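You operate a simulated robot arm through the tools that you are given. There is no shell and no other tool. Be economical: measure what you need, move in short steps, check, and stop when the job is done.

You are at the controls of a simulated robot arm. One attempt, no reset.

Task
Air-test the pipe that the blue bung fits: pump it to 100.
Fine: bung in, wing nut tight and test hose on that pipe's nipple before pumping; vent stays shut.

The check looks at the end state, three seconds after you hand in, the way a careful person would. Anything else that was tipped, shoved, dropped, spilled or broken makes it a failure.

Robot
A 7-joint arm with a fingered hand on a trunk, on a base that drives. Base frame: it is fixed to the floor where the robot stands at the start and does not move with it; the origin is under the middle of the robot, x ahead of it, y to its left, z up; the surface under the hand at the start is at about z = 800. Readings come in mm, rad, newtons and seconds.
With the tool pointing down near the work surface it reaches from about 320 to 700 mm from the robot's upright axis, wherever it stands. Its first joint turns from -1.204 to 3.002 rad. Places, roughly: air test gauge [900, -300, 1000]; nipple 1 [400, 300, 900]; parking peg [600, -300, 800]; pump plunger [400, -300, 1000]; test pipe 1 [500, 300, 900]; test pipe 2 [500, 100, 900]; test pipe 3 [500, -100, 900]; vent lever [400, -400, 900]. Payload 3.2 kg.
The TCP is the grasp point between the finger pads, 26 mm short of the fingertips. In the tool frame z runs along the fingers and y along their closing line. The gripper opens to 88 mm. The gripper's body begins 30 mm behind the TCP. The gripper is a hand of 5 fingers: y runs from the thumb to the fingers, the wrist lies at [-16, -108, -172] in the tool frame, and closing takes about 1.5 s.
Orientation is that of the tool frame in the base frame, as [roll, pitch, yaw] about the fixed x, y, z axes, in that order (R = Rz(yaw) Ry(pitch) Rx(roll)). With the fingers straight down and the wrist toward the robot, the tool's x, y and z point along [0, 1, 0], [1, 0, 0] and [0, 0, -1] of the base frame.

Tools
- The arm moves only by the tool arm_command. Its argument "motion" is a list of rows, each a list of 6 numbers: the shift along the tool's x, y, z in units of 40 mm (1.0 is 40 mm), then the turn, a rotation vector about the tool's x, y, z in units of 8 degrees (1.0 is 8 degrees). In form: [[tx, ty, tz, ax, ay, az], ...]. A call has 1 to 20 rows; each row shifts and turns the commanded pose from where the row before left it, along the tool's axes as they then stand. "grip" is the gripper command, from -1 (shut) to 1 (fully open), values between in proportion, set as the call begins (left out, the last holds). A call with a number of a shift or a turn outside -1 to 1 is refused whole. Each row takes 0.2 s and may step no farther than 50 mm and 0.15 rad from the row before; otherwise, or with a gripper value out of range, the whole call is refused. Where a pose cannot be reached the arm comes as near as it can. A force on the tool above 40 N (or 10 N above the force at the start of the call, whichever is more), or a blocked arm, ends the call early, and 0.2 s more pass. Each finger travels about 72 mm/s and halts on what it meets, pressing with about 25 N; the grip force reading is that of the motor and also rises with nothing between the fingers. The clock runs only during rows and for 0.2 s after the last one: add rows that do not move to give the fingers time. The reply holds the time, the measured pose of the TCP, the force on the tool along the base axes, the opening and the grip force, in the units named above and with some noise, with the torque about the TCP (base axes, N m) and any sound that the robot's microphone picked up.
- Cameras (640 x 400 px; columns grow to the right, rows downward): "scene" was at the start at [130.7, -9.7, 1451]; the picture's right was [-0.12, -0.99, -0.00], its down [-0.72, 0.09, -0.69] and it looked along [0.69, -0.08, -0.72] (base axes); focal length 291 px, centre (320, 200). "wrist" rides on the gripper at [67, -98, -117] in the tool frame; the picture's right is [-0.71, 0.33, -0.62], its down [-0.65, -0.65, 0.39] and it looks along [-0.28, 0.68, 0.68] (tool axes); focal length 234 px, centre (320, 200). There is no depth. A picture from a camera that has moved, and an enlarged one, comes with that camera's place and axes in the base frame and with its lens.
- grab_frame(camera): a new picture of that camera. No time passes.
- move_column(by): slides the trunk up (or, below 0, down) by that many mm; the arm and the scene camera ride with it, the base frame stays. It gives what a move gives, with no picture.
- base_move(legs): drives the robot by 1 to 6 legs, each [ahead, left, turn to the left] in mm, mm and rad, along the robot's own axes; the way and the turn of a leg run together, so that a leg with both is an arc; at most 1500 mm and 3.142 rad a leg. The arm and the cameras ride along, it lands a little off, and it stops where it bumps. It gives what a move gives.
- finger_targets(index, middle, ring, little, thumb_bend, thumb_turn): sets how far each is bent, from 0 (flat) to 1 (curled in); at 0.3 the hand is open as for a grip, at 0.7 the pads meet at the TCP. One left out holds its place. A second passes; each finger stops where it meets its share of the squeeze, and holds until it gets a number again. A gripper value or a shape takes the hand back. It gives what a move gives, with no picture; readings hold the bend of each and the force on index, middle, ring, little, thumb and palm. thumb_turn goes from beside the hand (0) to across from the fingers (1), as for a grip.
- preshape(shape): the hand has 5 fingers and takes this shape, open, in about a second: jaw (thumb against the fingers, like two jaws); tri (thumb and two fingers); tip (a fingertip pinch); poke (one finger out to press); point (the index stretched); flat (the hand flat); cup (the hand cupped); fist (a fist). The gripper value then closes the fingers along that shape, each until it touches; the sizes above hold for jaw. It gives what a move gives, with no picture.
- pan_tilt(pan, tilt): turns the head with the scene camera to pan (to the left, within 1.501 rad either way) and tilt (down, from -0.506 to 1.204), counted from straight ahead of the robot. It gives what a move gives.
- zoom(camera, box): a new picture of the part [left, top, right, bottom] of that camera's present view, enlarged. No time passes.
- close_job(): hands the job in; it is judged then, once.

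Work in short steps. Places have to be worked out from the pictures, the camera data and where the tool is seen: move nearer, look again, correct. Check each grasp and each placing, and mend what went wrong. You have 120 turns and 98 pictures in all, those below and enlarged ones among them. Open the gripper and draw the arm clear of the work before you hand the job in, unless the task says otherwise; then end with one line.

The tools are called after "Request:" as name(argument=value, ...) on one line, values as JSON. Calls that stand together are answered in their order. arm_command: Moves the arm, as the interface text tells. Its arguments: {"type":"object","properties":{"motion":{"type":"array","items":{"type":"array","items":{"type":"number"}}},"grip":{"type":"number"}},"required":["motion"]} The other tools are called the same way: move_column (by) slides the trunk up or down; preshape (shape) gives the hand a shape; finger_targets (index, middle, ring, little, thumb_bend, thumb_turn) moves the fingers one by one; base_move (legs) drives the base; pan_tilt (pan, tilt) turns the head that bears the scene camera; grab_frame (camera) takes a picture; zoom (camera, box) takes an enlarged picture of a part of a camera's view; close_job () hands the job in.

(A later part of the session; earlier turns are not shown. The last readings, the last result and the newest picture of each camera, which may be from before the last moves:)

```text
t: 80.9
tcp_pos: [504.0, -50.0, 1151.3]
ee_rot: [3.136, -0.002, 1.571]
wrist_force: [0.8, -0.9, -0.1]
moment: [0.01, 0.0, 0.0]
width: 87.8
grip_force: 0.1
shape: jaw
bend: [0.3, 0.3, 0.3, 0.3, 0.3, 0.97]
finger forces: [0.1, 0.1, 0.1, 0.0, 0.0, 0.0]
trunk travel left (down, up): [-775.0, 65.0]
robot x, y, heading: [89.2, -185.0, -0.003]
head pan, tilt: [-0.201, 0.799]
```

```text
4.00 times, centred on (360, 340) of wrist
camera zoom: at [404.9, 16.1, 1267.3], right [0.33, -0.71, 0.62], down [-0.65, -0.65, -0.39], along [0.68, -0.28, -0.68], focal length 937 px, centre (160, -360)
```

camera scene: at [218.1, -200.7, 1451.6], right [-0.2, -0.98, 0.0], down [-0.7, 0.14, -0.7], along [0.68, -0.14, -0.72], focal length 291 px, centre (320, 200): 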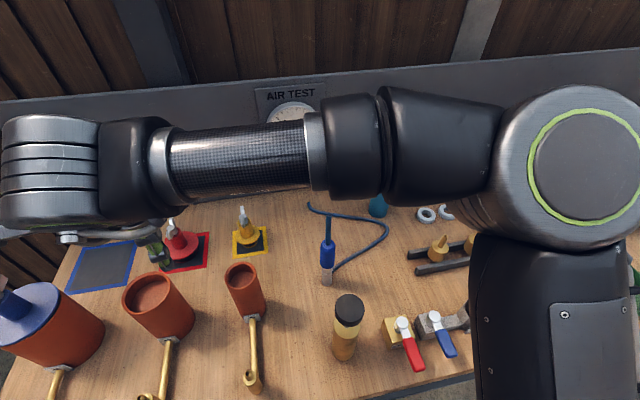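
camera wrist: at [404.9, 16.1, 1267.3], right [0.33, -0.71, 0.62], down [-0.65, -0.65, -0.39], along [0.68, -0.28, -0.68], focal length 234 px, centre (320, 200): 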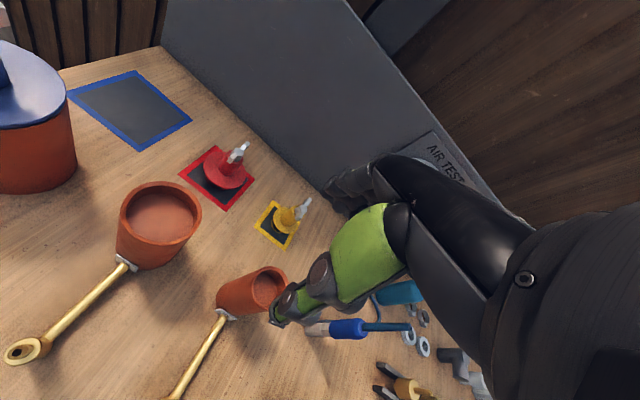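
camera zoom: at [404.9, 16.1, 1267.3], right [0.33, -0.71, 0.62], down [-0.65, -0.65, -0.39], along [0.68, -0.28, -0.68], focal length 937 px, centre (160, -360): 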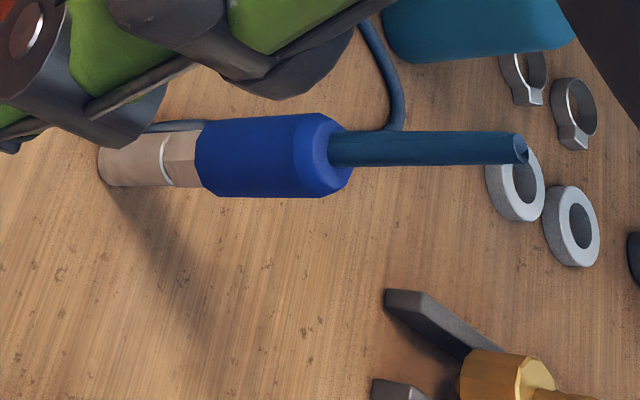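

Connector: blue sleeve Ø31 at about (561, −288), z≈889–961, with a stiff hose stub rising to ~1041. I'll grip the sleeve from the front with the hand tilted ~70° so the stub clears the palm. First move right and swing to θ=+90°.

Request:
arm_command(motion=[[-0.8, -0.25, 0, 0, 0, 0], [-0.8, -0.25, 0, 0, 0, 0], [-0.8, -0.25, 0, 0, 0, 0], [-0.8, -0.25, 0, 0, 0, 0], [-0.8, -0.25, 0, 0, 0, 0], [-0.8, -0.25, 0, 0, 0, 0], [-0.6, -0.25, 0, 0, 0, 0], [0, 0, 0, 0, 0, 1], [0, 0, 0, 0, 0, 1], [0, 0, 0, 0, 0, 1], [0, 0, 0, 0, 0, 1], [0, 0, 0, 0, 0, 1], [0, 0, 0, 0, 0, 1], [0, 0, 0, 0, 0, 1], [0, 0, 0, 0, 0, 1], [0, 0, 0, 0, 0, 1], [0, 0, 0, 0, 0, 1], [0, 0, 0, 0, 0, 1], [0, 0, 0, 0, 0, 0.25], [0, 0, 0, 0, 0, 0]])

Request:
arm_command(motion=[[0, 0, 0, 0, 1, 0], [0, 0, 0, 0, 1, 0], [0, 0, 0, 0, 1, 0], [0, 0, 0, 0, 1, 0], [0, 0, 0, 0, 1, 0], [0, 0, 0, 0, 1, 0], [0, 0, 0, 0, 1, 0], [0, 0, 0, 0, 1, 0], [0, 0, 0, 0, 0.75, 0], [0, 0, 0, 0, 0, 0]])

Request:
grab_frame(camera="scene")

```text
t: 85.1
tcp_pos: [432.7, -264.8, 1150.2]
ee_rot: [-3.14, -0.005, 0.0]
wrist_force: [-0.2, 0.0, 0.2]
moment: [-0.01, -0.01, 0.01]
width: 87.7
grip_force: 0.1
shape: jaw
bend: [0.3, 0.3, 0.3, 0.3, 0.3, 0.97]
finger forces: [0.0, 0.0, 0.0, 0.0, 0.1, 0.0]
trunk travel left (down, up): [-775.0, 65.0]
robot x, y, heading: [89.6, -187.3, 0.001]
head pan, tilt: [-0.201, 0.799]
```

```text
t: 87.3
tcp_pos: [440.3, -254.6, 1154.2]
ee_rot: [-3.133, -1.229, -0.005]
wrist_force: [-0.6, 0.2, 0.5]
moment: [-0.02, 0.02, -0.01]
width: 87.8
grip_force: 0.1
shape: jaw
bend: [0.3, 0.3, 0.3, 0.3, 0.3, 0.97]
finger forces: [0.1, 0.0, 0.0, 0.0, 0.1, 0.0]
out of reach, approached as far as the arm can: row 8, 9
trunk travel left (down, up): [-775.0, 65.0]
robot x, y, heading: [86.2, -183.4, -0.003]
head pan, tilt: [-0.201, 0.799]
```

```text
35 pictures are left
camera scene: at [218.0, -201.7, 1451.6], right [-0.2, -0.98, 0.0], down [-0.7, 0.15, -0.7], along [0.68, -0.14, -0.72], focal length 291 px, centre (320, 200)
```

scene: 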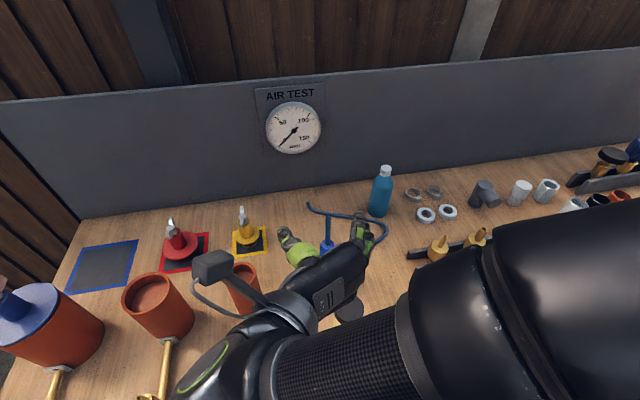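

The tilt works. To keep the forearm away from the pump I drive back 150 mm and left 65 mm, then yaw the hand −12° so it approaches between pump and pipe 3.

Request:
base_move(legs=[[-150, 0, 0], [0, 65, 0]])

Request:
pan_tilt(pan=-0.35, tilt=0.65)

```text
t: 89.2
tcp_pos: [291.9, -189.0, 1153.8]
ee_rot: [-3.129, -1.225, -0.013]
wrist_force: [-0.7, 0.1, 0.1]
moment: [0.0, 0.02, -0.01]
width: 87.7
grip_force: 0.1
shape: jaw
bend: [0.3, 0.3, 0.3, 0.3, 0.3, 0.97]
finger forces: [0.1, 0.1, 0.0, 0.1, 0.1, 0.0]
trunk travel left (down, up): [-775.0, 65.0]
robot x, y, heading: [-58.6, -118.8, -0.003]
head pan, tilt: [-0.201, 0.799]
```

```text
t: 90.0
tcp_pos: [293.7, -189.8, 1153.9]
ee_rot: [-3.135, -1.227, -0.005]
wrist_force: [-0.6, -0.4, -0.9]
moment: [-0.01, -0.01, 0.0]
width: 87.5
grip_force: 0.2
shape: jaw
bend: [0.3, 0.3, 0.3, 0.3, 0.3, 0.97]
finger forces: [0.1, 0.0, 0.0, 0.1, 0.1, 0.0]
trunk travel left (down, up): [-775.0, 65.0]
robot x, y, heading: [-57.9, -124.6, -0.002]
head pan, tilt: [-0.351, 0.649]
```

Yaw −12°, then move out to above the connector (561, −288) at z≈1130, so I can lower the open hand around the stub.

Request:
arm_command(motion=[[0, 0, 0, -0.707, 0, 0.2525], [0, 0, 0, -0.707, 0, 0.2525], [0.226, 0.126, 0.854, 0, 0, 0], [0.226, 0.126, 0.854, 0, 0, 0], [0.226, 0.126, 0.854, 0, 0, 0], [0.226, 0.126, 0.854, 0, 0, 0], [0.226, 0.126, 0.854, 0, 0, 0], [0.226, 0.126, 0.854, 0, 0, 0], [0.226, 0.126, 0.854, 0, 0, 0], [0.226, 0.126, 0.854, 0, 0, 0], [0, 0, 0, 0, 0, 0]])

Request:
grab_frame(camera="scene")

Request:
grab_frame(camera="wrist")

```text
t: 92.3
tcp_pos: [560.3, -288.5, 1128.3]
ee_rot: [-3.132, -1.226, -0.219]
wrist_force: [-0.2, -0.2, 0.9]
moment: [0.01, 0.01, 0.04]
width: 87.7
grip_force: 0.1
shape: jaw
bend: [0.3, 0.3, 0.3, 0.3, 0.3, 0.97]
finger forces: [0.1, 0.1, 0.0, 0.0, 0.1, 0.1]
trunk travel left (down, up): [-775.0, 65.0]
robot x, y, heading: [-56.1, -116.6, -0.004]
head pan, tilt: [-0.351, 0.649]
```

```text
34 pictures are left
camera scene: at [71.4, -149.2, 1464.3], right [-0.35, -0.94, 0.0], down [-0.57, 0.21, -0.8], along [0.75, -0.28, -0.6], focal length 291 px, centre (320, 200)
```

scene: 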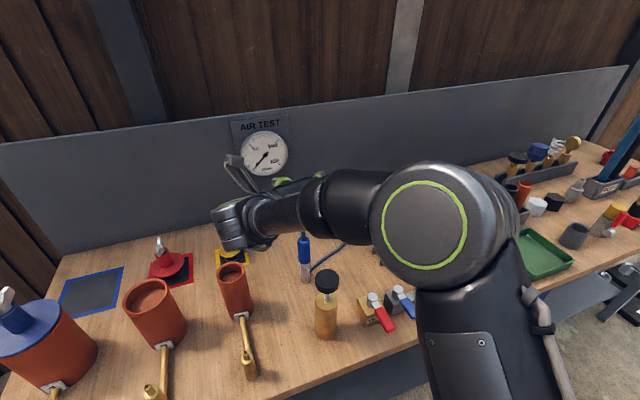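

```text
33 pictures are left
camera wrist: at [495.3, -174.4, 1230.7], right [-0.88, -0.15, -0.46], down [0.28, 0.61, -0.74], along [0.39, -0.78, -0.49], focal length 234 px, centre (320, 200)
```

wrist: 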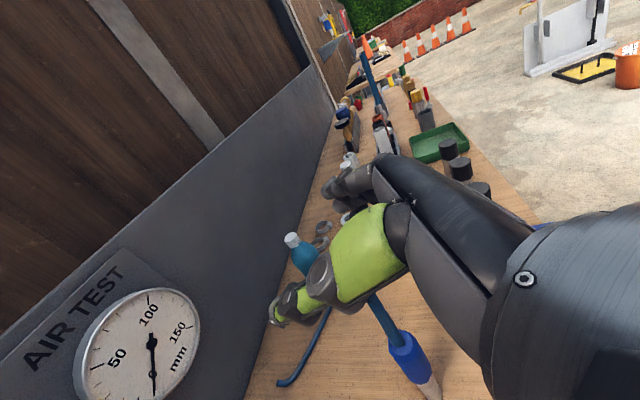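

Zoom on the connector from this third viewpoint to refine its place.

Request:
zoom(camera="scene", box=[240, 220, 400, 320])

```text
4.00 times, centred on (320, 270) of scene
camera zoom: at [71.4, -149.2, 1464.3], right [-0.35, -0.94, 0.0], down [-0.57, 0.21, -0.8], along [0.75, -0.28, -0.6], focal length 1164 px, centre (320, -80)
```

zoom: 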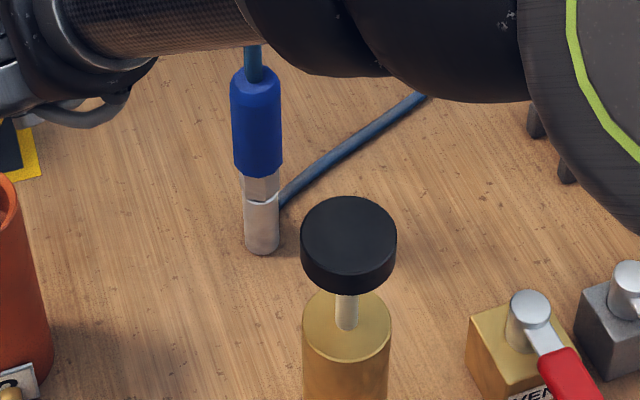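

Connector axis refined to (558, −285), sleeve z≈881–965. Lower halfway around the stub and check.

Request:
arm_command(motion=[[-0.8, -0.02, 0.275, 0, 0, 0], [-0.8, -0.02, 0.275, 0, 0, 0], [-0.8, -0.02, 0.275, 0, 0, 0], [0, 0, 0, 0, 0, 0]])

Request:
grab_frame(camera="wrist")

Request:
zoom(camera="scene", box=[200, 180, 424, 320])

```text
t: 93.3
tcp_pos: [558.7, -285.2, 1025.3]
ee_rot: [-3.135, -1.226, -0.216]
wrist_force: [-0.8, 0.4, -0.1]
moment: [0.0, -0.02, -0.02]
width: 87.9
grip_force: 0.1
shape: jaw
bend: [0.3, 0.3, 0.3, 0.3, 0.3, 0.97]
finger forces: [0.1, 0.0, 0.0, 0.1, 0.0, 0.0]
trunk travel left (down, up): [-775.0, 65.0]
robot x, y, heading: [-62.0, -118.7, -0.006]
head pan, tilt: [-0.351, 0.649]
```

```text
31 pictures are left
camera wrist: at [493.6, -171.1, 1128.6], right [-0.88, -0.15, -0.46], down [0.28, 0.61, -0.74], along [0.39, -0.78, -0.49], focal length 234 px, centre (320, 200)
```

wrist: 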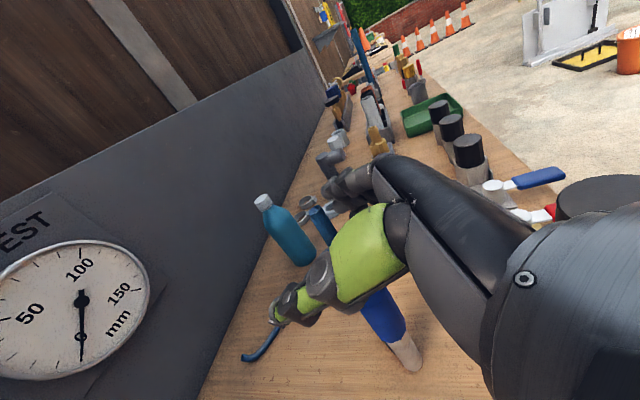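

```text
2.86 times, centred on (312, 250) of scene
camera zoom: at [71.8, -149.5, 1464.3], right [-0.35, -0.94, 0.0], down [-0.57, 0.21, -0.8], along [0.75, -0.28, -0.6], focal length 831 px, centre (343, 57)
```

zoom: 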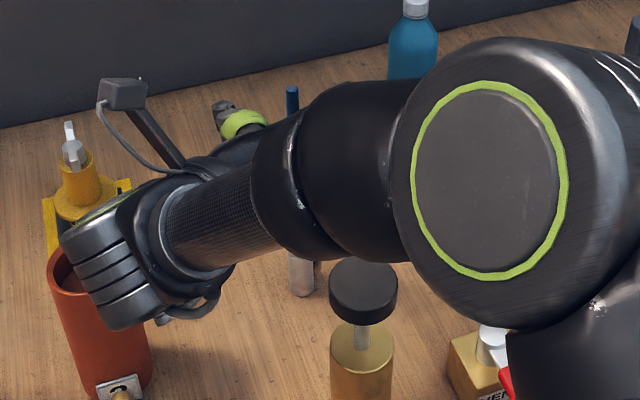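

Stub is between thumb and fingers. Forearm still has room above the pump; lower another 60 mm and re-check.

Request:
arm_command(motion=[[-0.71, 0, 0.25, 0, 0, 0], [-0.71, 0, 0.25, 0, 0, 0], [0, 0, 0, 0, 0, 0]])

Request:
grab_frame(camera="scene")

Request:
grab_frame(camera="wrist")

```text
t: 94.2
tcp_pos: [559.6, -283.7, 966.1]
ee_rot: [-3.132, -1.228, -0.219]
wrist_force: [0.0, 0.4, 0.4]
moment: [0.01, 0.01, -0.02]
width: 87.7
grip_force: 0.0
shape: jaw
bend: [0.3, 0.3, 0.3, 0.3, 0.3, 0.97]
finger forces: [0.1, 0.1, 0.0, 0.0, 0.0, 0.1]
trunk travel left (down, up): [-775.0, 65.0]
robot x, y, heading: [-65.5, -119.6, -0.002]
head pan, tilt: [-0.351, 0.649]
```

```text
29 pictures are left
camera scene: at [72.0, -149.4, 1464.3], right [-0.35, -0.94, 0.0], down [-0.57, 0.21, -0.8], along [0.75, -0.28, -0.6], focal length 291 px, centre (320, 200)
```

scene: 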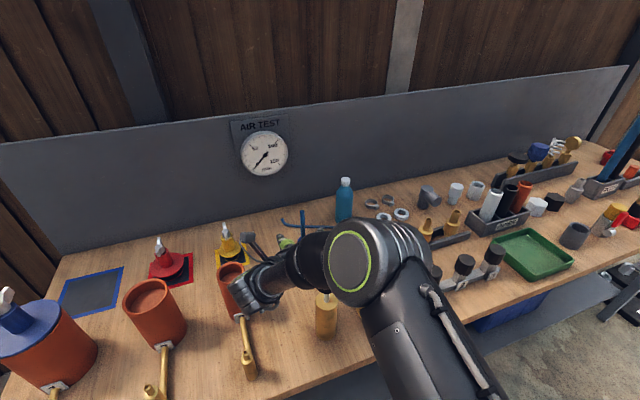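

```text
28 pictures are left
camera wrist: at [494.0, -170.3, 1068.8], right [-0.88, -0.15, -0.46], down [0.28, 0.61, -0.74], along [0.39, -0.78, -0.49], focal length 234 px, centre (320, 200)
```

wrist: 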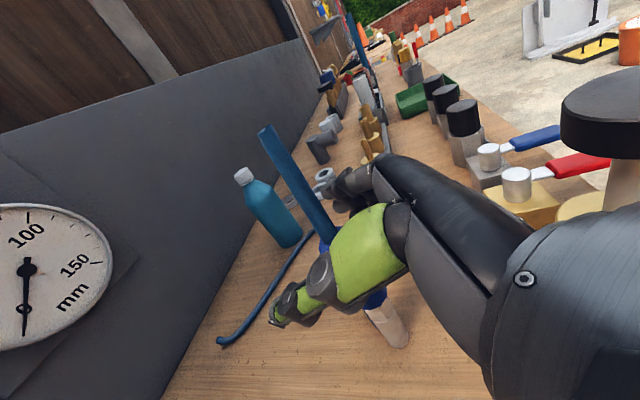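

Elbow is getting lower near the pump, so I'll grip the sleeve high: descend just 16 mm more to z≈950 and close.

Request:
arm_command(motion=[[-0.19, 0, 0.068, 0, 0, 0], [-0.19, 0, 0.068, 0, 0, 0], [0, 0, 0, 0, 0, 0]])

Request:
arm_command(motion=[[0, 0, 0, 0, 0, 0], [0, 0, 0, 0, 0, 0], [0, 0, 0, 0, 0, 0], [0, 0, 0, 0, 0, 0], [0, 0, 0, 0, 0, 0], [0, 0, 0, 0, 0, 0], [0, 0, 0, 0, 0, 0], [0, 0, 0, 0, 0, 0]], grip=-1)

Request:
grab_frame(camera="wrist")

```text
t: 95.0
tcp_pos: [559.1, -283.5, 950.3]
ee_rot: [-3.141, -1.227, -0.211]
wrist_force: [-0.1, -0.8, -0.4]
moment: [0.05, 0.01, -0.01]
width: 87.6
grip_force: 0.0
shape: jaw
bend: [0.3, 0.3, 0.3, 0.3, 0.3, 0.97]
finger forces: [0.1, 0.0, 0.0, 0.0, 0.1, 0.0]
trunk travel left (down, up): [-775.0, 65.0]
robot x, y, heading: [-58.1, -115.6, -0.002]
head pan, tilt: [-0.351, 0.649]
```

```text
t: 96.8
tcp_pos: [561.9, -284.8, 950.6]
ee_rot: [-3.134, -1.224, -0.216]
wrist_force: [3.4, -2.3, 1.7]
moment: [-0.28, 0.09, -0.06]
width: 21.8
grip_force: 24.9
shape: jaw
bend: [0.54, 0.53, 0.73, 0.59, 0.54, 1.0]
finger forces: [13.3, 5.5, 3.0, 2.6, 22.9, 0.1]
trunk travel left (down, up): [-775.0, 65.0]
robot x, y, heading: [-64.4, -115.6, -0.001]
head pan, tilt: [-0.351, 0.649]
```

```text
27 pictures are left
camera wrist: at [494.9, -171.0, 1052.5], right [-0.88, -0.15, -0.46], down [0.28, 0.61, -0.74], along [0.39, -0.78, -0.49], focal length 234 px, centre (320, 200)
```

wrist: 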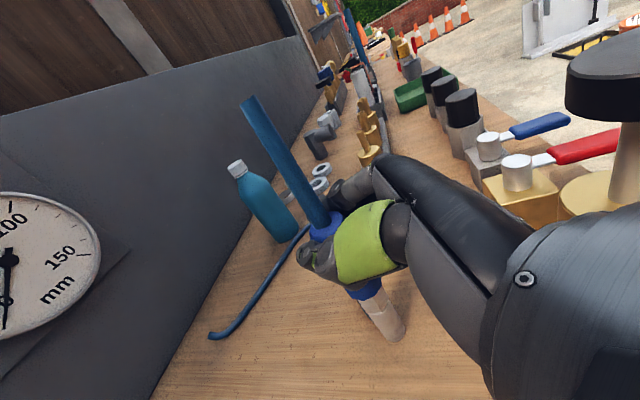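

Sleeve gripped by all fingers. Lift straight up 150 mm and check.

Request:
arm_command(motion=[[0.35, 0, -0.126, 0, 0, 0], [0.35, 0, -0.126, 0, 0, 0], [0.7, 0, -0.252, 0, 0, 0], [0.7, 0, -0.252, 0, 0, 0], [0.7, 0, -0.252, 0, 0, 0], [0.7, 0, -0.252, 0, 0, 0], [0, 0, 0, 0, 0, 0]])

Request:
grab_frame(camera="wrist")

Request:
grab_frame(camera="scene")

```text
t: 98.3
tcp_pos: [559.4, -285.6, 1099.3]
ee_rot: [-3.138, -1.224, -0.212]
wrist_force: [0.5, 0.7, -1.1]
moment: [-0.01, 0.01, 0.0]
width: 18.8
grip_force: 24.9
shape: jaw
bend: [0.59, 0.54, 0.73, 0.61, 0.87, 1.0]
finger forces: [12.3, 4.2, 2.7, 0.8, 16.6, 0.0]
trunk travel left (down, up): [-775.0, 65.0]
robot x, y, heading: [-62.6, -117.9, -0.006]
head pan, tilt: [-0.351, 0.649]
```

```text
26 pictures are left
camera wrist: at [494.2, -171.4, 1202.0], right [-0.88, -0.15, -0.45], down [0.28, 0.61, -0.74], along [0.39, -0.78, -0.49], focal length 234 px, centre (320, 200)
```

wrist: 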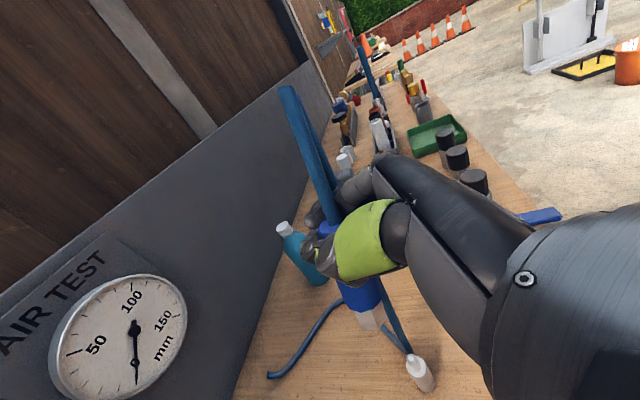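

```text
25 pictures are left
camera scene: at [73.1, -149.4, 1464.1], right [-0.35, -0.94, 0.0], down [-0.57, 0.21, -0.8], along [0.75, -0.28, -0.6], focal length 291 px, centre (320, 200)
```

scene: 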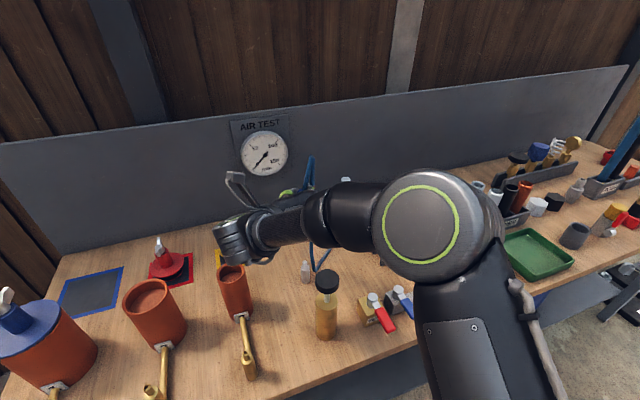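

Connector is off the peg and the hose follows, but it seems tilted some degrees in the grip. Zoom on both views to measure.

Request:
zoom(camera="wrist", box=[240, 70, 480, 390])

Request:
zoom(camera="scene", box=[240, 140, 400, 240])

```text
1.25 times, centred on (360, 230) of wrist
camera zoom: at [494.2, -171.4, 1202.0], right [-0.88, -0.15, -0.45], down [0.28, 0.61, -0.74], along [0.39, -0.78, -0.49], focal length 293 px, centre (270, 162)
```

zoom: 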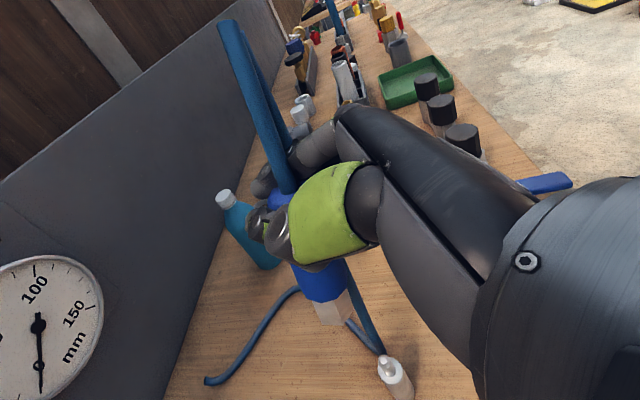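

```text
4.00 times, centred on (320, 190) of scene
camera zoom: at [73.1, -149.4, 1464.1], right [-0.35, -0.94, 0.0], down [-0.57, 0.21, -0.8], along [0.75, -0.28, -0.6], focal length 1164 px, centre (320, 240)
```

zoom: 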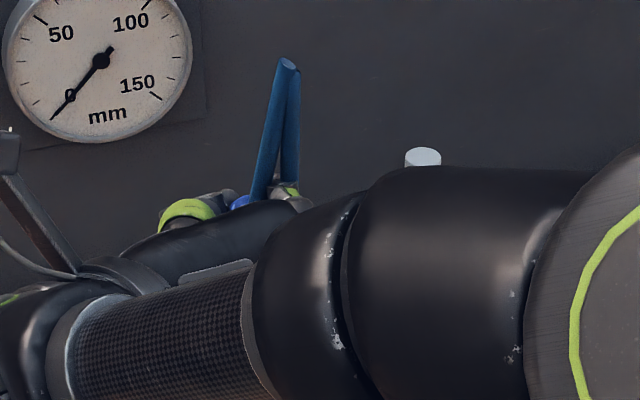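

Triangulated stub axis leans ~8° toward −x and ~9° toward −y. Rotate the hand to make it vertical and raise 50 mm, then carry it by driving back and left toward nipple 1.

Request:
arm_command(motion=[[0, 0, 0, -0.215, -0.38, -0.595], [0, 0, 0, -0.215, -0.38, -0.595], [0, 0, 0, 0, 0, 0]])

Request:
move_column(by=55)

Request:
base_move(legs=[[-183, 0, 0], [0, 540, 0]])

Request:
pan_tilt(pan=-0.2, tilt=0.7)

Request:
grab_frame(camera="scene")

Request:
grab_frame(camera="wrist")

```text
t: 99.2
tcp_pos: [560.3, -285.8, 1099.4]
ee_rot: [2.759, -1.088, 0.141]
wrist_force: [-0.4, -1.1, -1.5]
moment: [0.0, -0.01, -0.02]
width: 18.8
grip_force: 25.2
shape: jaw
bend: [0.59, 0.55, 0.73, 0.61, 0.87, 1.0]
finger forces: [12.4, 4.0, 2.7, 0.9, 16.5, 0.0]
trunk travel left (down, up): [-775.0, 65.0]
robot x, y, heading: [-59.3, -118.2, 0.002]
head pan, tilt: [-0.351, 0.649]
```

```text
t: 100.1
tcp_pos: [559.5, -284.6, 1153.9]
ee_rot: [2.756, -1.087, 0.144]
wrist_force: [-0.1, 0.2, -1.0]
moment: [-0.01, -0.03, 0.03]
width: 18.9
grip_force: 25.5
shape: jaw
bend: [0.59, 0.55, 0.73, 0.61, 0.87, 1.0]
finger forces: [12.4, 3.9, 2.7, 0.7, 16.5, 0.0]
trunk travel left (down, up): [-830.0, 10.0]
robot x, y, heading: [-60.6, -123.0, -0.003]
head pan, tilt: [-0.351, 0.649]
```

```text
t: 104.4
tcp_pos: [378.4, 269.4, 1153.7]
ee_rot: [2.758, -1.087, 0.15]
wrist_force: [-0.1, 0.7, -0.6]
moment: [0.0, -0.01, -0.02]
width: 18.7
grip_force: 25.0
shape: jaw
bend: [0.59, 0.55, 0.73, 0.61, 0.87, 1.0]
finger forces: [12.4, 3.9, 2.7, 0.8, 16.5, 0.0]
trunk travel left (down, up): [-830.0, 10.0]
robot x, y, heading: [-242.3, 435.7, 0.005]
head pan, tilt: [-0.351, 0.649]
```

```text
t: 105.1
tcp_pos: [378.3, 271.1, 1154.8]
ee_rot: [2.759, -1.088, 0.146]
wrist_force: [-0.4, -0.1, -0.5]
moment: [0.0, 0.01, 0.0]
width: 19.0
grip_force: 24.6
shape: jaw
bend: [0.59, 0.55, 0.73, 0.61, 0.87, 1.0]
finger forces: [12.4, 3.9, 2.7, 0.8, 16.6, 0.1]
trunk travel left (down, up): [-830.0, 10.0]
robot x, y, heading: [-242.0, 432.4, 0.0]
head pan, tilt: [-0.201, 0.7]
```

```text
22 pictures are left
camera scene: at [-107.2, 416.1, 1514.9], right [-0.2, -0.98, 0.0], down [-0.63, 0.13, -0.76], along [0.75, -0.15, -0.64], focal length 291 px, centre (320, 200)
```

scene: 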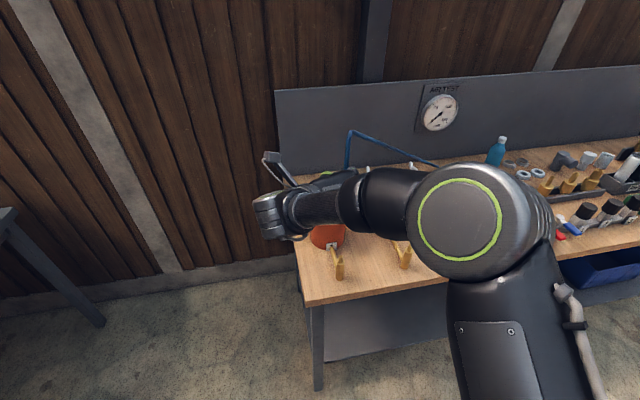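

```text
21 pictures are left
camera wrist: at [325.9, 398.5, 1246.9], right [-0.93, -0.21, -0.3], down [0.16, 0.49, -0.86], along [0.33, -0.84, -0.42], focal length 234 px, centre (320, 200)
```

wrist: 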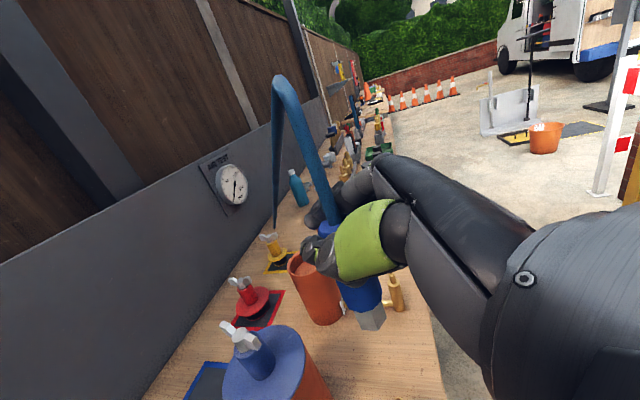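

Connector upright over the table near nipple 1, which is visible in the scene view. Zoom there for accurate alignment.

Request:
zoom(camera="scene", box=[280, 190, 424, 290])

Request:
zoom(camera="wrist", box=[250, 60, 442, 350])

```text
4.00 times, centred on (352, 240) of scene
camera zoom: at [-107.2, 416.1, 1514.9], right [-0.2, -0.98, 0.0], down [-0.63, 0.13, -0.76], along [0.75, -0.15, -0.64], focal length 1164 px, centre (192, 40)
```

zoom: 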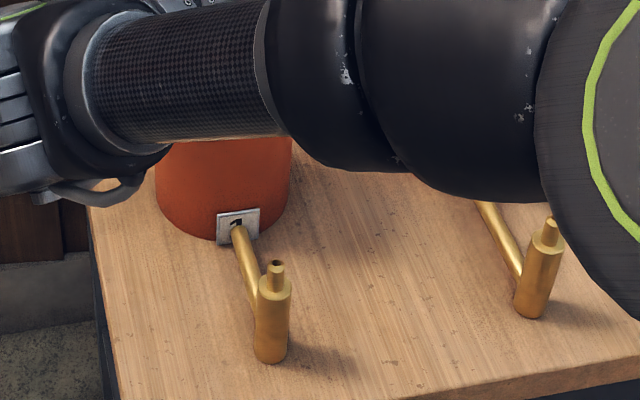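

```text
1.38 times, centred on (346, 205) of wrist
camera zoom: at [325.9, 398.5, 1246.9], right [-0.93, -0.21, -0.3], down [0.16, 0.49, -0.86], along [0.33, -0.84, -0.42], focal length 323 px, centre (284, 193)
```

zoom: 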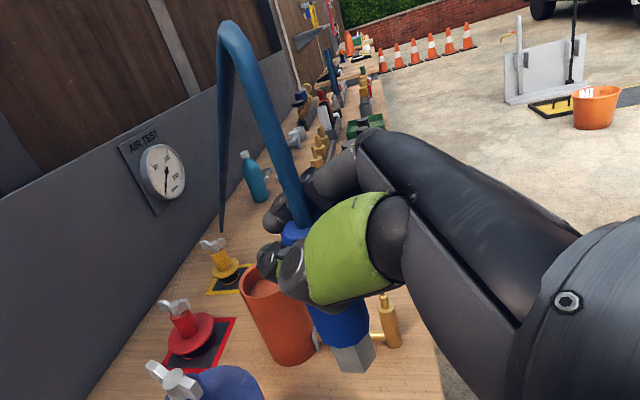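

Nipple 1 axis ≈ (373.5, 262), top z≈895; connector axis is at TCP+(−3.4, −4.6), vertical, bottom at TCP−102. Shift (−1.3, −3.5) mm and lower 140 mm with the column.

Request:
arm_command(motion=[[-0.02, 0.09, -0.006, 0, 0, 0], [0, 0, 0, 0, 0, 0]])

Request:
move_column(by=-138)

Request:
grab_frame(camera="wrist")

Request:
grab_frame(camera="scene")

```text
t: 105.7
tcp_pos: [377.1, 267.2, 1154.3]
ee_rot: [2.76, -1.087, 0.147]
wrist_force: [-1.2, -0.4, -1.4]
moment: [0.0, -0.02, -0.04]
width: 18.5
grip_force: 25.0
shape: jaw
bend: [0.59, 0.55, 0.73, 0.61, 0.87, 1.0]
finger forces: [12.5, 3.9, 2.7, 0.7, 16.6, 0.0]
trunk travel left (down, up): [-830.0, 10.0]
robot x, y, heading: [-243.7, 432.9, -0.0]
head pan, tilt: [-0.201, 0.7]
```

```text
t: 107.3
tcp_pos: [376.7, 267.8, 1016.7]
ee_rot: [2.759, -1.089, 0.149]
wrist_force: [-0.4, 1.0, 0.1]
moment: [0.0, -0.01, 0.02]
width: 18.6
grip_force: 24.6
shape: jaw
bend: [0.59, 0.55, 0.73, 0.61, 0.87, 1.0]
finger forces: [12.4, 3.9, 2.7, 0.7, 16.5, 0.1]
trunk travel left (down, up): [-692.0, 148.0]
robot x, y, heading: [-241.9, 432.5, 0.002]
head pan, tilt: [-0.201, 0.7]
```

```text
18 pictures are left
camera wrist: at [324.5, 395.1, 1109.2], right [-0.93, -0.21, -0.3], down [0.16, 0.49, -0.86], along [0.33, -0.84, -0.42], focal length 234 px, centre (320, 200)
```

wrist: 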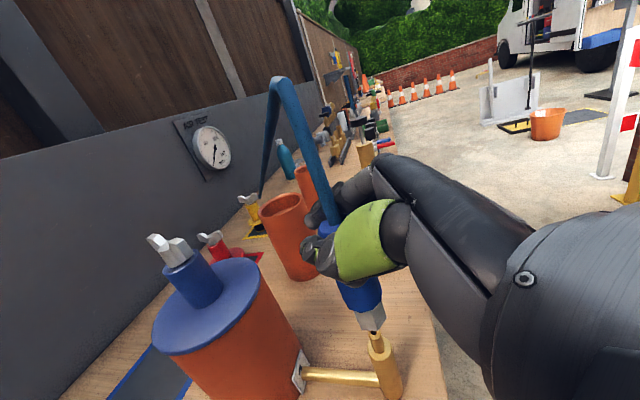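

```text
17 pictures are left
camera scene: at [-107.4, 416.0, 1376.9], right [-0.2, -0.98, 0.0], down [-0.63, 0.13, -0.76], along [0.75, -0.15, -0.64], focal length 291 px, centre (320, 200)
```

scene: 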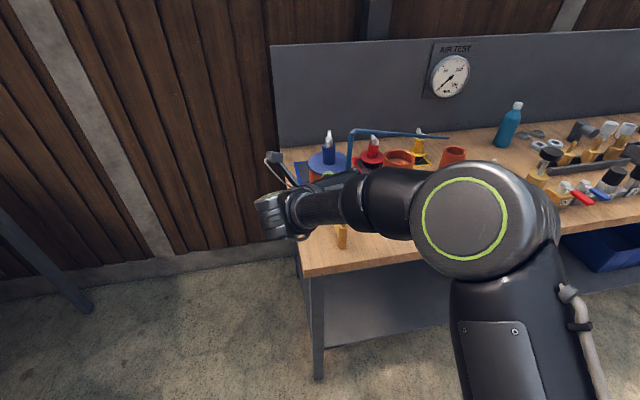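

Excellent, the coupling is right above nipple 1. Zoom both to check the last millimetres.

Request:
zoom(camera="wrist", box=[330, 280, 440, 390])

Request:
zoom(camera="scene", box=[304, 190, 384, 260])

```text
3.64 times, centred on (385, 335) of wrist
camera zoom: at [324.5, 395.1, 1109.2], right [-0.93, -0.21, -0.3], down [0.16, 0.49, -0.86], along [0.33, -0.84, -0.42], focal length 852 px, centre (84, -291)
```

zoom: 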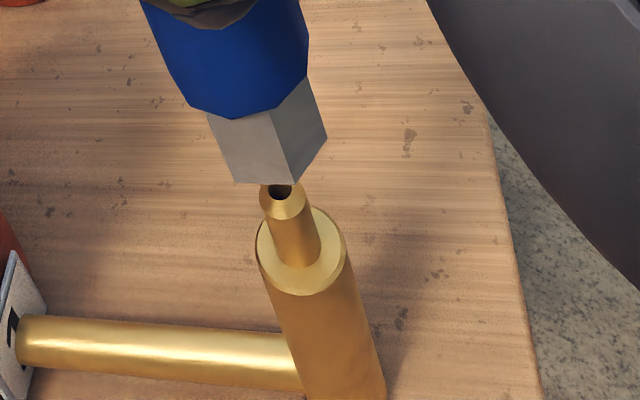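

```text
5.71 times, centred on (344, 225) of scene
camera zoom: at [-107.4, 416.0, 1376.9], right [-0.2, -0.98, 0.0], down [-0.63, 0.13, -0.76], along [0.75, -0.15, -0.64], focal length 1663 px, centre (183, 57)
```

zoom: 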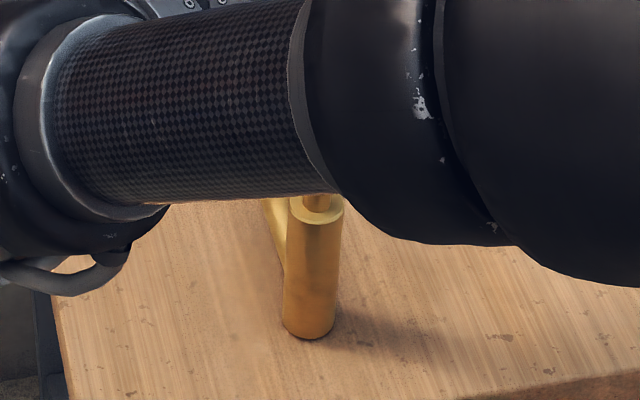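

Nearly in line; the view suggests ~+3 mm x and −2 mm y. Apply that, lower 13 mm so both ends are at the same height, and compare again.

Request:
arm_command(motion=[[0.025, 0.036, 0.067, 0, 0, 0], [0, 0, 0, 0, 0, 0]])

Request:
move_column(by=-13)

Request:
zoom(camera="wrist", box=[330, 280, 440, 390])

```text
t: 108.0
tcp_pos: [380.2, 264.8, 1016.5]
ee_rot: [2.757, -1.087, 0.149]
wrist_force: [0.4, -0.7, -0.7]
moment: [0.01, 0.01, -0.04]
width: 18.7
grip_force: 24.7
shape: jaw
bend: [0.59, 0.55, 0.73, 0.61, 0.87, 1.0]
finger forces: [12.4, 3.9, 2.6, 0.8, 16.7, 0.0]
trunk travel left (down, up): [-692.0, 148.0]
robot x, y, heading: [-241.7, 431.7, -0.0]
head pan, tilt: [-0.201, 0.7]
```

```text
t: 108.6
tcp_pos: [378.8, 265.1, 1003.7]
ee_rot: [2.76, -1.09, 0.145]
wrist_force: [0.4, 0.4, -1.5]
moment: [0.03, -0.02, 0.02]
width: 19.1
grip_force: 25.2
shape: jaw
bend: [0.59, 0.55, 0.73, 0.61, 0.87, 1.0]
finger forces: [12.4, 3.8, 2.7, 0.7, 16.6, 0.0]
trunk travel left (down, up): [-679.0, 161.0]
robot x, y, heading: [-240.9, 428.8, -0.001]
head pan, tilt: [-0.201, 0.7]
```

```text
3.64 times, centred on (385, 335) of wrist
camera zoom: at [327.0, 393.1, 1096.1], right [-0.93, -0.21, -0.3], down [0.16, 0.49, -0.86], along [0.33, -0.84, -0.42], focal length 852 px, centre (84, -291)
```

zoom: 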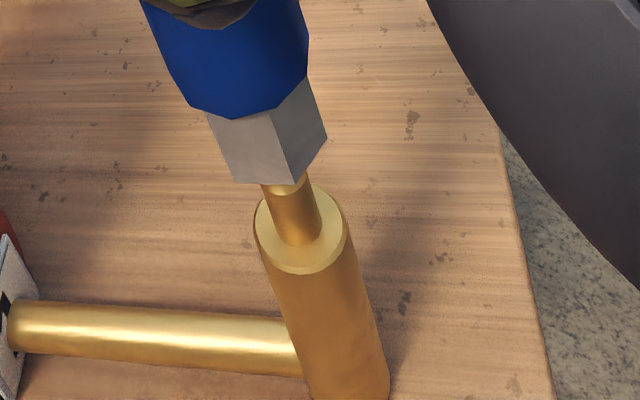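

Image alignment is good. Lower gently in 3 mm steps, watching force.

Request:
arm_command(motion=[[-0.0664, -0.013, 0.0323, 0, 0, 0], [-0.0664, -0.013, 0.0323, 0, 0, 0], [-0.0664, -0.013, 0.0323, 0, 0, 0], [-0.0664, -0.013, 0.0323, 0, 0, 0], [0, 0, 0, 0, 0, 0]])

Request:
zoom(camera="wrist", box=[330, 280, 440, 390])

```text
t: 109.8
tcp_pos: [381.0, 264.8, 991.7]
ee_rot: [2.759, -1.089, 0.147]
wrist_force: [-0.6, -0.3, -1.4]
moment: [0.02, 0.0, 0.01]
width: 18.9
grip_force: 25.3
shape: jaw
bend: [0.59, 0.55, 0.73, 0.61, 0.87, 1.0]
finger forces: [12.3, 3.8, 2.8, 0.8, 16.7, 0.0]
trunk travel left (down, up): [-679.0, 161.0]
robot x, y, heading: [-242.3, 435.4, 0.001]
head pan, tilt: [-0.201, 0.7]
```

```text
3.64 times, centred on (385, 335) of wrist
camera zoom: at [327.3, 393.1, 1083.9], right [-0.93, -0.21, -0.3], down [0.16, 0.49, -0.86], along [0.33, -0.84, -0.42], focal length 852 px, centre (84, -291)
```

zoom: 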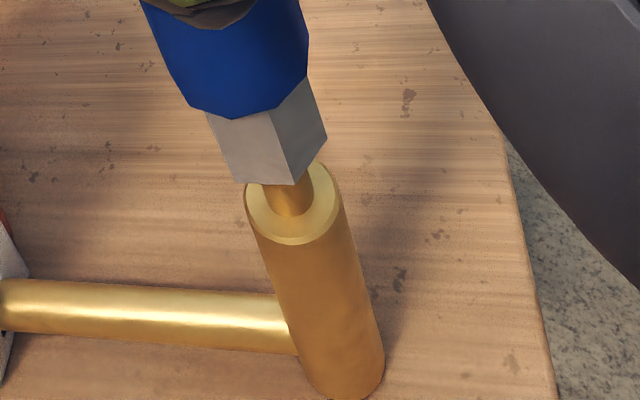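

No contact force and the spigot disappears into the coupling. Continue down another 12 mm.

Request:
arm_command(motion=[[-0.0664, -0.013, 0.0323, 0, 0, 0], [-0.0664, -0.013, 0.0323, 0, 0, 0], [-0.0664, -0.013, 0.0323, 0, 0, 0], [-0.0664, -0.013, 0.0323, 0, 0, 0], [0, 0, 0, 0, 0, 0]])

Request:
zoom(camera="wrist", box=[330, 280, 440, 390])

```text
t: 111.0
tcp_pos: [379.7, 265.3, 978.5]
ee_rot: [2.757, -1.089, 0.148]
wrist_force: [0.4, 0.2, -1.6]
moment: [-0.03, -0.01, 0.0]
width: 18.6
grip_force: 25.0
shape: jaw
bend: [0.59, 0.55, 0.73, 0.61, 0.87, 1.0]
finger forces: [12.4, 3.7, 2.8, 0.8, 16.6, 0.0]
trunk travel left (down, up): [-679.0, 161.0]
robot x, y, heading: [-238.9, 432.4, 0.003]
head pan, tilt: [-0.201, 0.7]
```

```text
3.64 times, centred on (385, 335) of wrist
camera zoom: at [327.0, 393.1, 1071.4], right [-0.93, -0.21, -0.3], down [0.16, 0.49, -0.86], along [0.33, -0.84, -0.42], focal length 852 px, centre (84, -291)
```

zoom: 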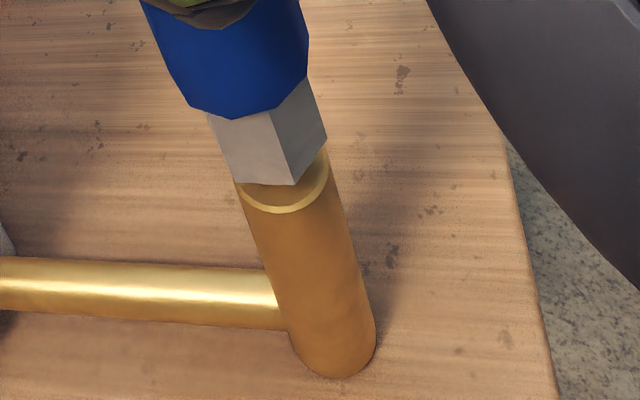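

Coupling nearly on the shoulder. Lower on in 2 mm steps until contact.

Request:
arm_command(motion=[[-0.0443, -0.0087, 0.0215, 0, 0, 0], [-0.0443, -0.0087, 0.0215, 0, 0, 0], [-0.0443, -0.0087, 0.0215, 0, 0, 0], [-0.0443, -0.0087, 0.0215, 0, 0, 0], [0, 0, 0, 0, 0, 0]])

Request:
zoom(camera="wrist", box=[330, 280, 440, 390])

```text
t: 112.2
tcp_pos: [379.4, 264.7, 973.3]
ee_rot: [2.757, -1.093, 0.15]
wrist_force: [2.3, -0.5, 5.9]
moment: [-0.13, -0.04, 0.06]
width: 19.0
grip_force: 25.0
shape: jaw
bend: [0.59, 0.55, 0.73, 0.61, 0.87, 1.0]
finger forces: [15.2, 4.5, 2.9, 0.8, 17.0, 0.1]
trunk travel left (down, up): [-679.0, 161.0]
robot x, y, heading: [-244.8, 431.9, 0.004]
head pan, tilt: [-0.201, 0.7]
```

```text
3.64 times, centred on (385, 335) of wrist
camera zoom: at [326.4, 393.0, 1065.1], right [-0.93, -0.21, -0.3], down [0.17, 0.49, -0.86], along [0.33, -0.84, -0.42], focal length 852 px, centre (84, -291)
```

zoom: 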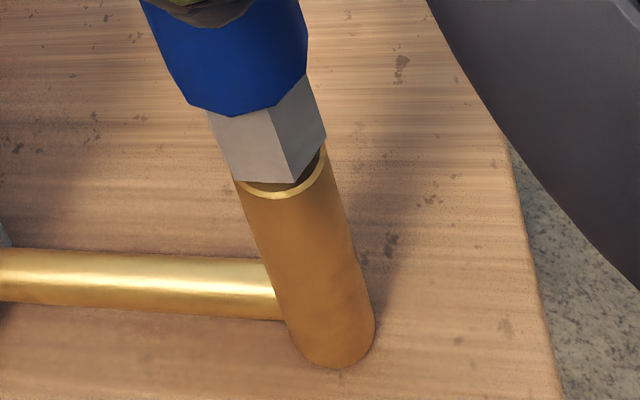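

Contact, 7 N. Press a few more mm to push it fully home.

Request:
arm_command(motion=[[-0.0443, -0.0087, 0.0215, 0, 0, 0], [-0.0443, -0.0087, 0.0215, 0, 0, 0], [-0.0443, -0.0087, 0.0215, 0, 0, 0], [0, 0, 0, 0, 0, 0]])

Request:
zoom(camera="wrist", box=[330, 280, 440, 390])

```text
t: 113.2
tcp_pos: [378.5, 265.5, 971.2]
ee_rot: [2.745, -1.101, 0.162]
wrist_force: [8.8, -1.6, 28.0]
moment: [-0.53, -0.01, 0.1]
width: 19.3
grip_force: 24.9
shape: jaw
bend: [0.57, 0.54, 0.73, 0.61, 0.87, 1.0]
finger forces: [22.7, 5.7, 3.1, 1.3, 18.1, 0.1]
trunk travel left (down, up): [-679.0, 161.0]
robot x, y, heading: [-239.7, 429.6, 0.001]
head pan, tilt: [-0.201, 0.7]
```

```text
3.64 times, centred on (385, 335) of wrist
camera zoom: at [324.6, 393.8, 1062.3], right [-0.93, -0.22, -0.31], down [0.17, 0.49, -0.86], along [0.34, -0.85, -0.41], focal length 852 px, centre (84, -291)
```

zoom: 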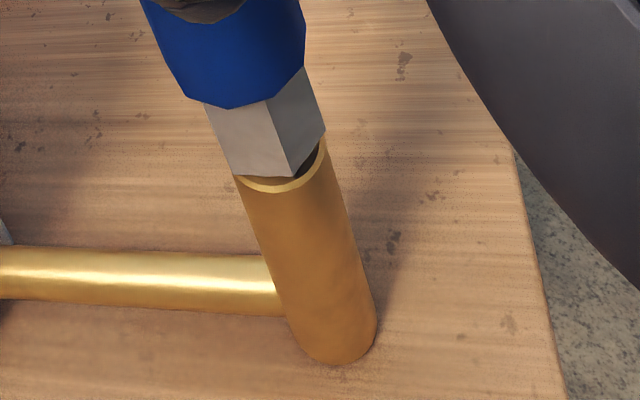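

Seated firmly on the shoulder (28 N). Open the hand and withdraw backward along the finger direction.

Request:
arm_command(motion=[[0.02, 0.004, -0.01, 0, 0, 0], [0, 0, 0, 0, 0, 0], [0, 0, 0, 0, 0, 0], [0, 0, 0, 0, 0, 0], [0, 0, 0, 0, 0, 0], [0, 0, 0, 0, 0, 0], [0, 0, 0, 0, 0, 0], [0, 0, 0, 0, 0, 0]], grip=1)

Request:
arm_command(motion=[[0, 0, -0.5, 0, 0, 0], [0, 0, -0.6, 0, 0, 0], [0, 0, -0.8, 0, 0, 0], [0, 0, -0.8, 0, 0, 0], [0, 0, 0, 0, 0, 0]])

Request:
grab_frame(camera="wrist")

```text
t: 115.0
tcp_pos: [379.5, 264.9, 966.2]
ee_rot: [2.757, -1.088, 0.153]
wrist_force: [-0.1, -0.3, 0.3]
moment: [0.02, -0.01, -0.03]
width: 88.1
grip_force: 0.1
shape: jaw
bend: [0.3, 0.3, 0.3, 0.3, 0.3, 0.97]
finger forces: [0.0, 0.0, 0.0, 0.1, 0.1, 0.0]
trunk travel left (down, up): [-679.0, 161.0]
robot x, y, heading: [-239.3, 431.6, 0.0]
head pan, tilt: [-0.201, 0.7]
```

```text
t: 116.2
tcp_pos: [286.6, 291.9, 1012.1]
ee_rot: [2.756, -1.088, 0.15]
wrist_force: [-1.0, -1.1, -0.2]
moment: [0.04, -0.01, -0.01]
width: 87.9
grip_force: 0.1
shape: jaw
bend: [0.3, 0.3, 0.3, 0.3, 0.3, 0.97]
finger forces: [0.1, 0.0, 0.0, 0.1, 0.0, 0.1]
trunk travel left (down, up): [-679.0, 161.0]
robot x, y, heading: [-241.4, 430.4, 0.004]
head pan, tilt: [-0.201, 0.7]
```

```text
9 pictures are left
camera wrist: at [234.3, 420.0, 1104.6], right [-0.93, -0.21, -0.3], down [0.16, 0.49, -0.86], along [0.33, -0.84, -0.42], focal length 234 px, centre (320, 200)
```

wrist: 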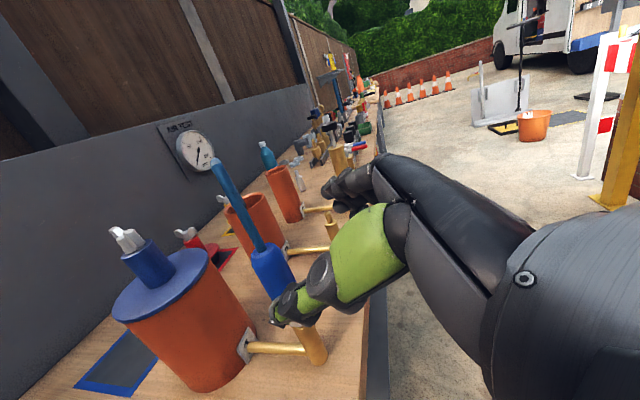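

Connector stands on nipple 1. Raise the column, drive over to the pump side, and turn the hand back to fingers-down.

Request:
move_column(by=138)

Request:
base_move(legs=[[0, -568, 0], [200, 0, 0]])

Request:
arm_command(motion=[[0, 0, 0, 0.5465, -0.3339, -0.7486], [0, 0, 0, 0.5465, -0.3339, -0.7486], [0, 0, 0, 0.5465, -0.3339, -0.7486], [0, 0, 0, 0.5465, -0.3339, -0.7486], [0, 0, 0, 0.5465, -0.3339, -0.7486], [0, 0, 0, 0.5465, -0.3339, -0.7486], [0, 0, 0, 0.5465, -0.3339, -0.7486], [0, 0, 0, 0.5465, -0.3339, -0.7486], [0, 0, 0, 0.5465, -0.3339, -0.7486], [0, 0, 0, 0.5465, -0.3339, -0.7486], [0, 0, 0, 0.5465, -0.3339, -0.7486], [0, 0, 0, 0.5465, -0.3339, -0.7486], [0, 0, 0, 0.5465, -0.3339, -0.7486], [0, 0, 0, 0.5465, -0.3339, -0.7486], [0, 0, 0, 0, 0, 0]])

```text
t: 117.8
tcp_pos: [286.8, 292.5, 1149.9]
ee_rot: [2.759, -1.088, 0.15]
wrist_force: [-0.1, 0.2, -1.0]
moment: [0.02, 0.02, -0.02]
width: 87.8
grip_force: 0.1
shape: jaw
bend: [0.3, 0.3, 0.3, 0.3, 0.3, 0.97]
finger forces: [0.1, 0.1, 0.0, 0.0, 0.1, 0.0]
trunk travel left (down, up): [-817.0, 23.0]
robot x, y, heading: [-241.1, 434.7, 0.0]
head pan, tilt: [-0.201, 0.7]
```

```text
t: 122.2
tcp_pos: [487.5, -269.1, 1149.8]
ee_rot: [2.76, -1.09, 0.153]
wrist_force: [0.3, 0.8, 0.7]
moment: [0.03, 0.04, -0.02]
width: 87.7
grip_force: 0.1
shape: jaw
bend: [0.3, 0.3, 0.3, 0.3, 0.3, 0.97]
finger forces: [0.1, 0.0, 0.1, 0.0, 0.0, 0.1]
trunk travel left (down, up): [-817.0, 23.0]
robot x, y, heading: [-40.9, -128.4, 0.005]
head pan, tilt: [-0.201, 0.7]
```

```text
t: 125.4
tcp_pos: [488.4, -270.2, 1150.4]
ee_rot: [-3.141, -0.002, 1.578]
wrist_force: [-0.1, -1.0, -0.7]
moment: [0.01, 0.03, -0.03]
width: 88.0
grip_force: 0.1
shape: jaw
bend: [0.3, 0.3, 0.3, 0.3, 0.3, 0.97]
finger forces: [0.1, 0.1, 0.1, 0.1, 0.0, 0.0]
trunk travel left (down, up): [-817.0, 23.0]
robot x, y, heading: [-39.6, -131.9, 0.006]
head pan, tilt: [-0.201, 0.7]
```

Hand is fingers-down again. Pump knob top triangulates to (415, −290, ~982). Make a closed fingertip pinch and move above it.

Request:
preshape(shape="tip")

Request:
arm_command(motion=[[-0.25, -0.92, 0, 0, 0, 0], [-0.25, -0.92, 0, 0, 0, 0], [0, 0, 0.8, 0, 0, 0], [0, 0, 0.8, 0, 0, 0], [0, 0, 0.8, 0, 0, 0], [0, 0, 0.6, 0, 0, 0], [0, 0, 0, 0, 0, 0], [0, 0, 0, 0, 0, 0], [0, 0, 0, 0, 0, 0]], grip=-1)

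Request:
pan_tilt(pan=-0.3, tilt=0.6)

Request:
grab_frame(camera="scene")

```text
t: 126.3
tcp_pos: [489.4, -269.3, 1150.1]
ee_rot: [3.141, -0.001, 1.576]
wrist_force: [-0.2, -0.3, -0.4]
moment: [0.06, 0.01, -0.02]
width: 88.1
grip_force: 0.0
shape: tip
bend: [0.3, 0.98, 0.99, 0.99, 0.3, 0.97]
finger forces: [0.0, 0.0, 0.1, 0.1, 0.1, 0.0]
trunk travel left (down, up): [-817.0, 23.0]
robot x, y, heading: [-37.7, -130.4, 0.005]
head pan, tilt: [-0.201, 0.7]
```

```text
t: 128.3
tcp_pos: [416.2, -291.0, 1031.3]
ee_rot: [-3.141, 0.001, 1.578]
wrist_force: [0.2, 0.0, 0.8]
moment: [0.0, 0.03, 0.02]
width: 0.0
grip_force: 25.1
shape: tip
bend: [0.7, 1.0, 1.0, 1.0, 0.82, 1.0]
finger forces: [0.0, 0.0, 0.0, 0.0, 0.1, 0.0]
trunk travel left (down, up): [-817.0, 23.0]
robot x, y, heading: [-38.6, -131.3, 0.006]
head pan, tilt: [-0.201, 0.7]
```

```text
t: 129.0
tcp_pos: [417.0, -289.8, 1030.4]
ee_rot: [3.141, -0.002, 1.578]
wrist_force: [1.0, -0.3, -0.7]
moment: [-0.02, 0.0, -0.02]
width: 0.0
grip_force: 24.9
shape: tip
bend: [0.7, 1.0, 1.0, 1.0, 0.82, 1.0]
finger forces: [0.1, 0.0, 0.0, 0.0, 0.1, 0.0]
trunk travel left (down, up): [-817.0, 23.0]
robot x, y, heading: [-44.8, -129.8, 0.007]
head pan, tilt: [-0.3, 0.6]
```

```text
8 pictures are left
camera scene: at [95.2, -156.5, 1510.5], right [-0.29, -0.96, 0.0], down [-0.54, 0.16, -0.82], along [0.79, -0.24, -0.57], focal length 291 px, centre (320, 200)
```

scene: 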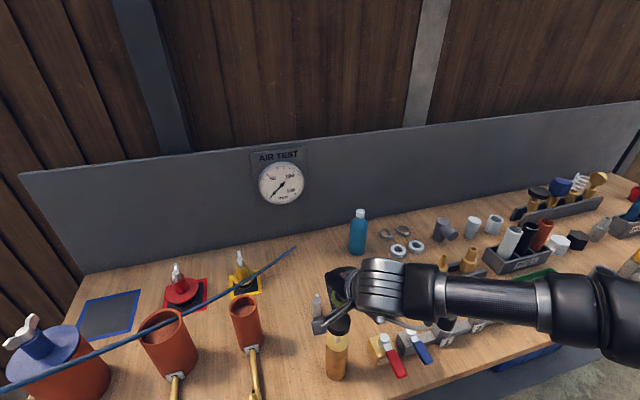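

Gauge clearly visible at 0 and the hand is above the knob. Press down in 8 mm steps to learn the stroke.

Request:
arm_command(motion=[[0, 0, 0.2, 0, 0, 0], [0, 0, 0.2, 0, 0, 0], [0, 0, 0.2, 0, 0, 0], [0, 0, 0.2, 0, 0, 0], [0, 0, 0.2, 0, 0, 0], [0, 0, 0.2, 0, 0, 0], [0, 0, 0, 0, 0, 0]])

```text
t: 130.6
tcp_pos: [414.4, -290.4, 982.9]
ee_rot: [3.14, -0.002, 1.578]
wrist_force: [-0.1, 0.5, 4.4]
moment: [0.0, 0.03, -0.02]
width: 0.0
grip_force: 24.7
shape: tip
bend: [0.7, 1.0, 1.0, 1.0, 0.83, 1.0]
finger forces: [0.1, 0.0, 0.0, 0.1, 0.0, 0.1]
trunk travel left (down, up): [-817.0, 23.0]
robot x, y, heading: [-43.7, -130.8, 0.013]
head pan, tilt: [-0.3, 0.6]
heard: click
```

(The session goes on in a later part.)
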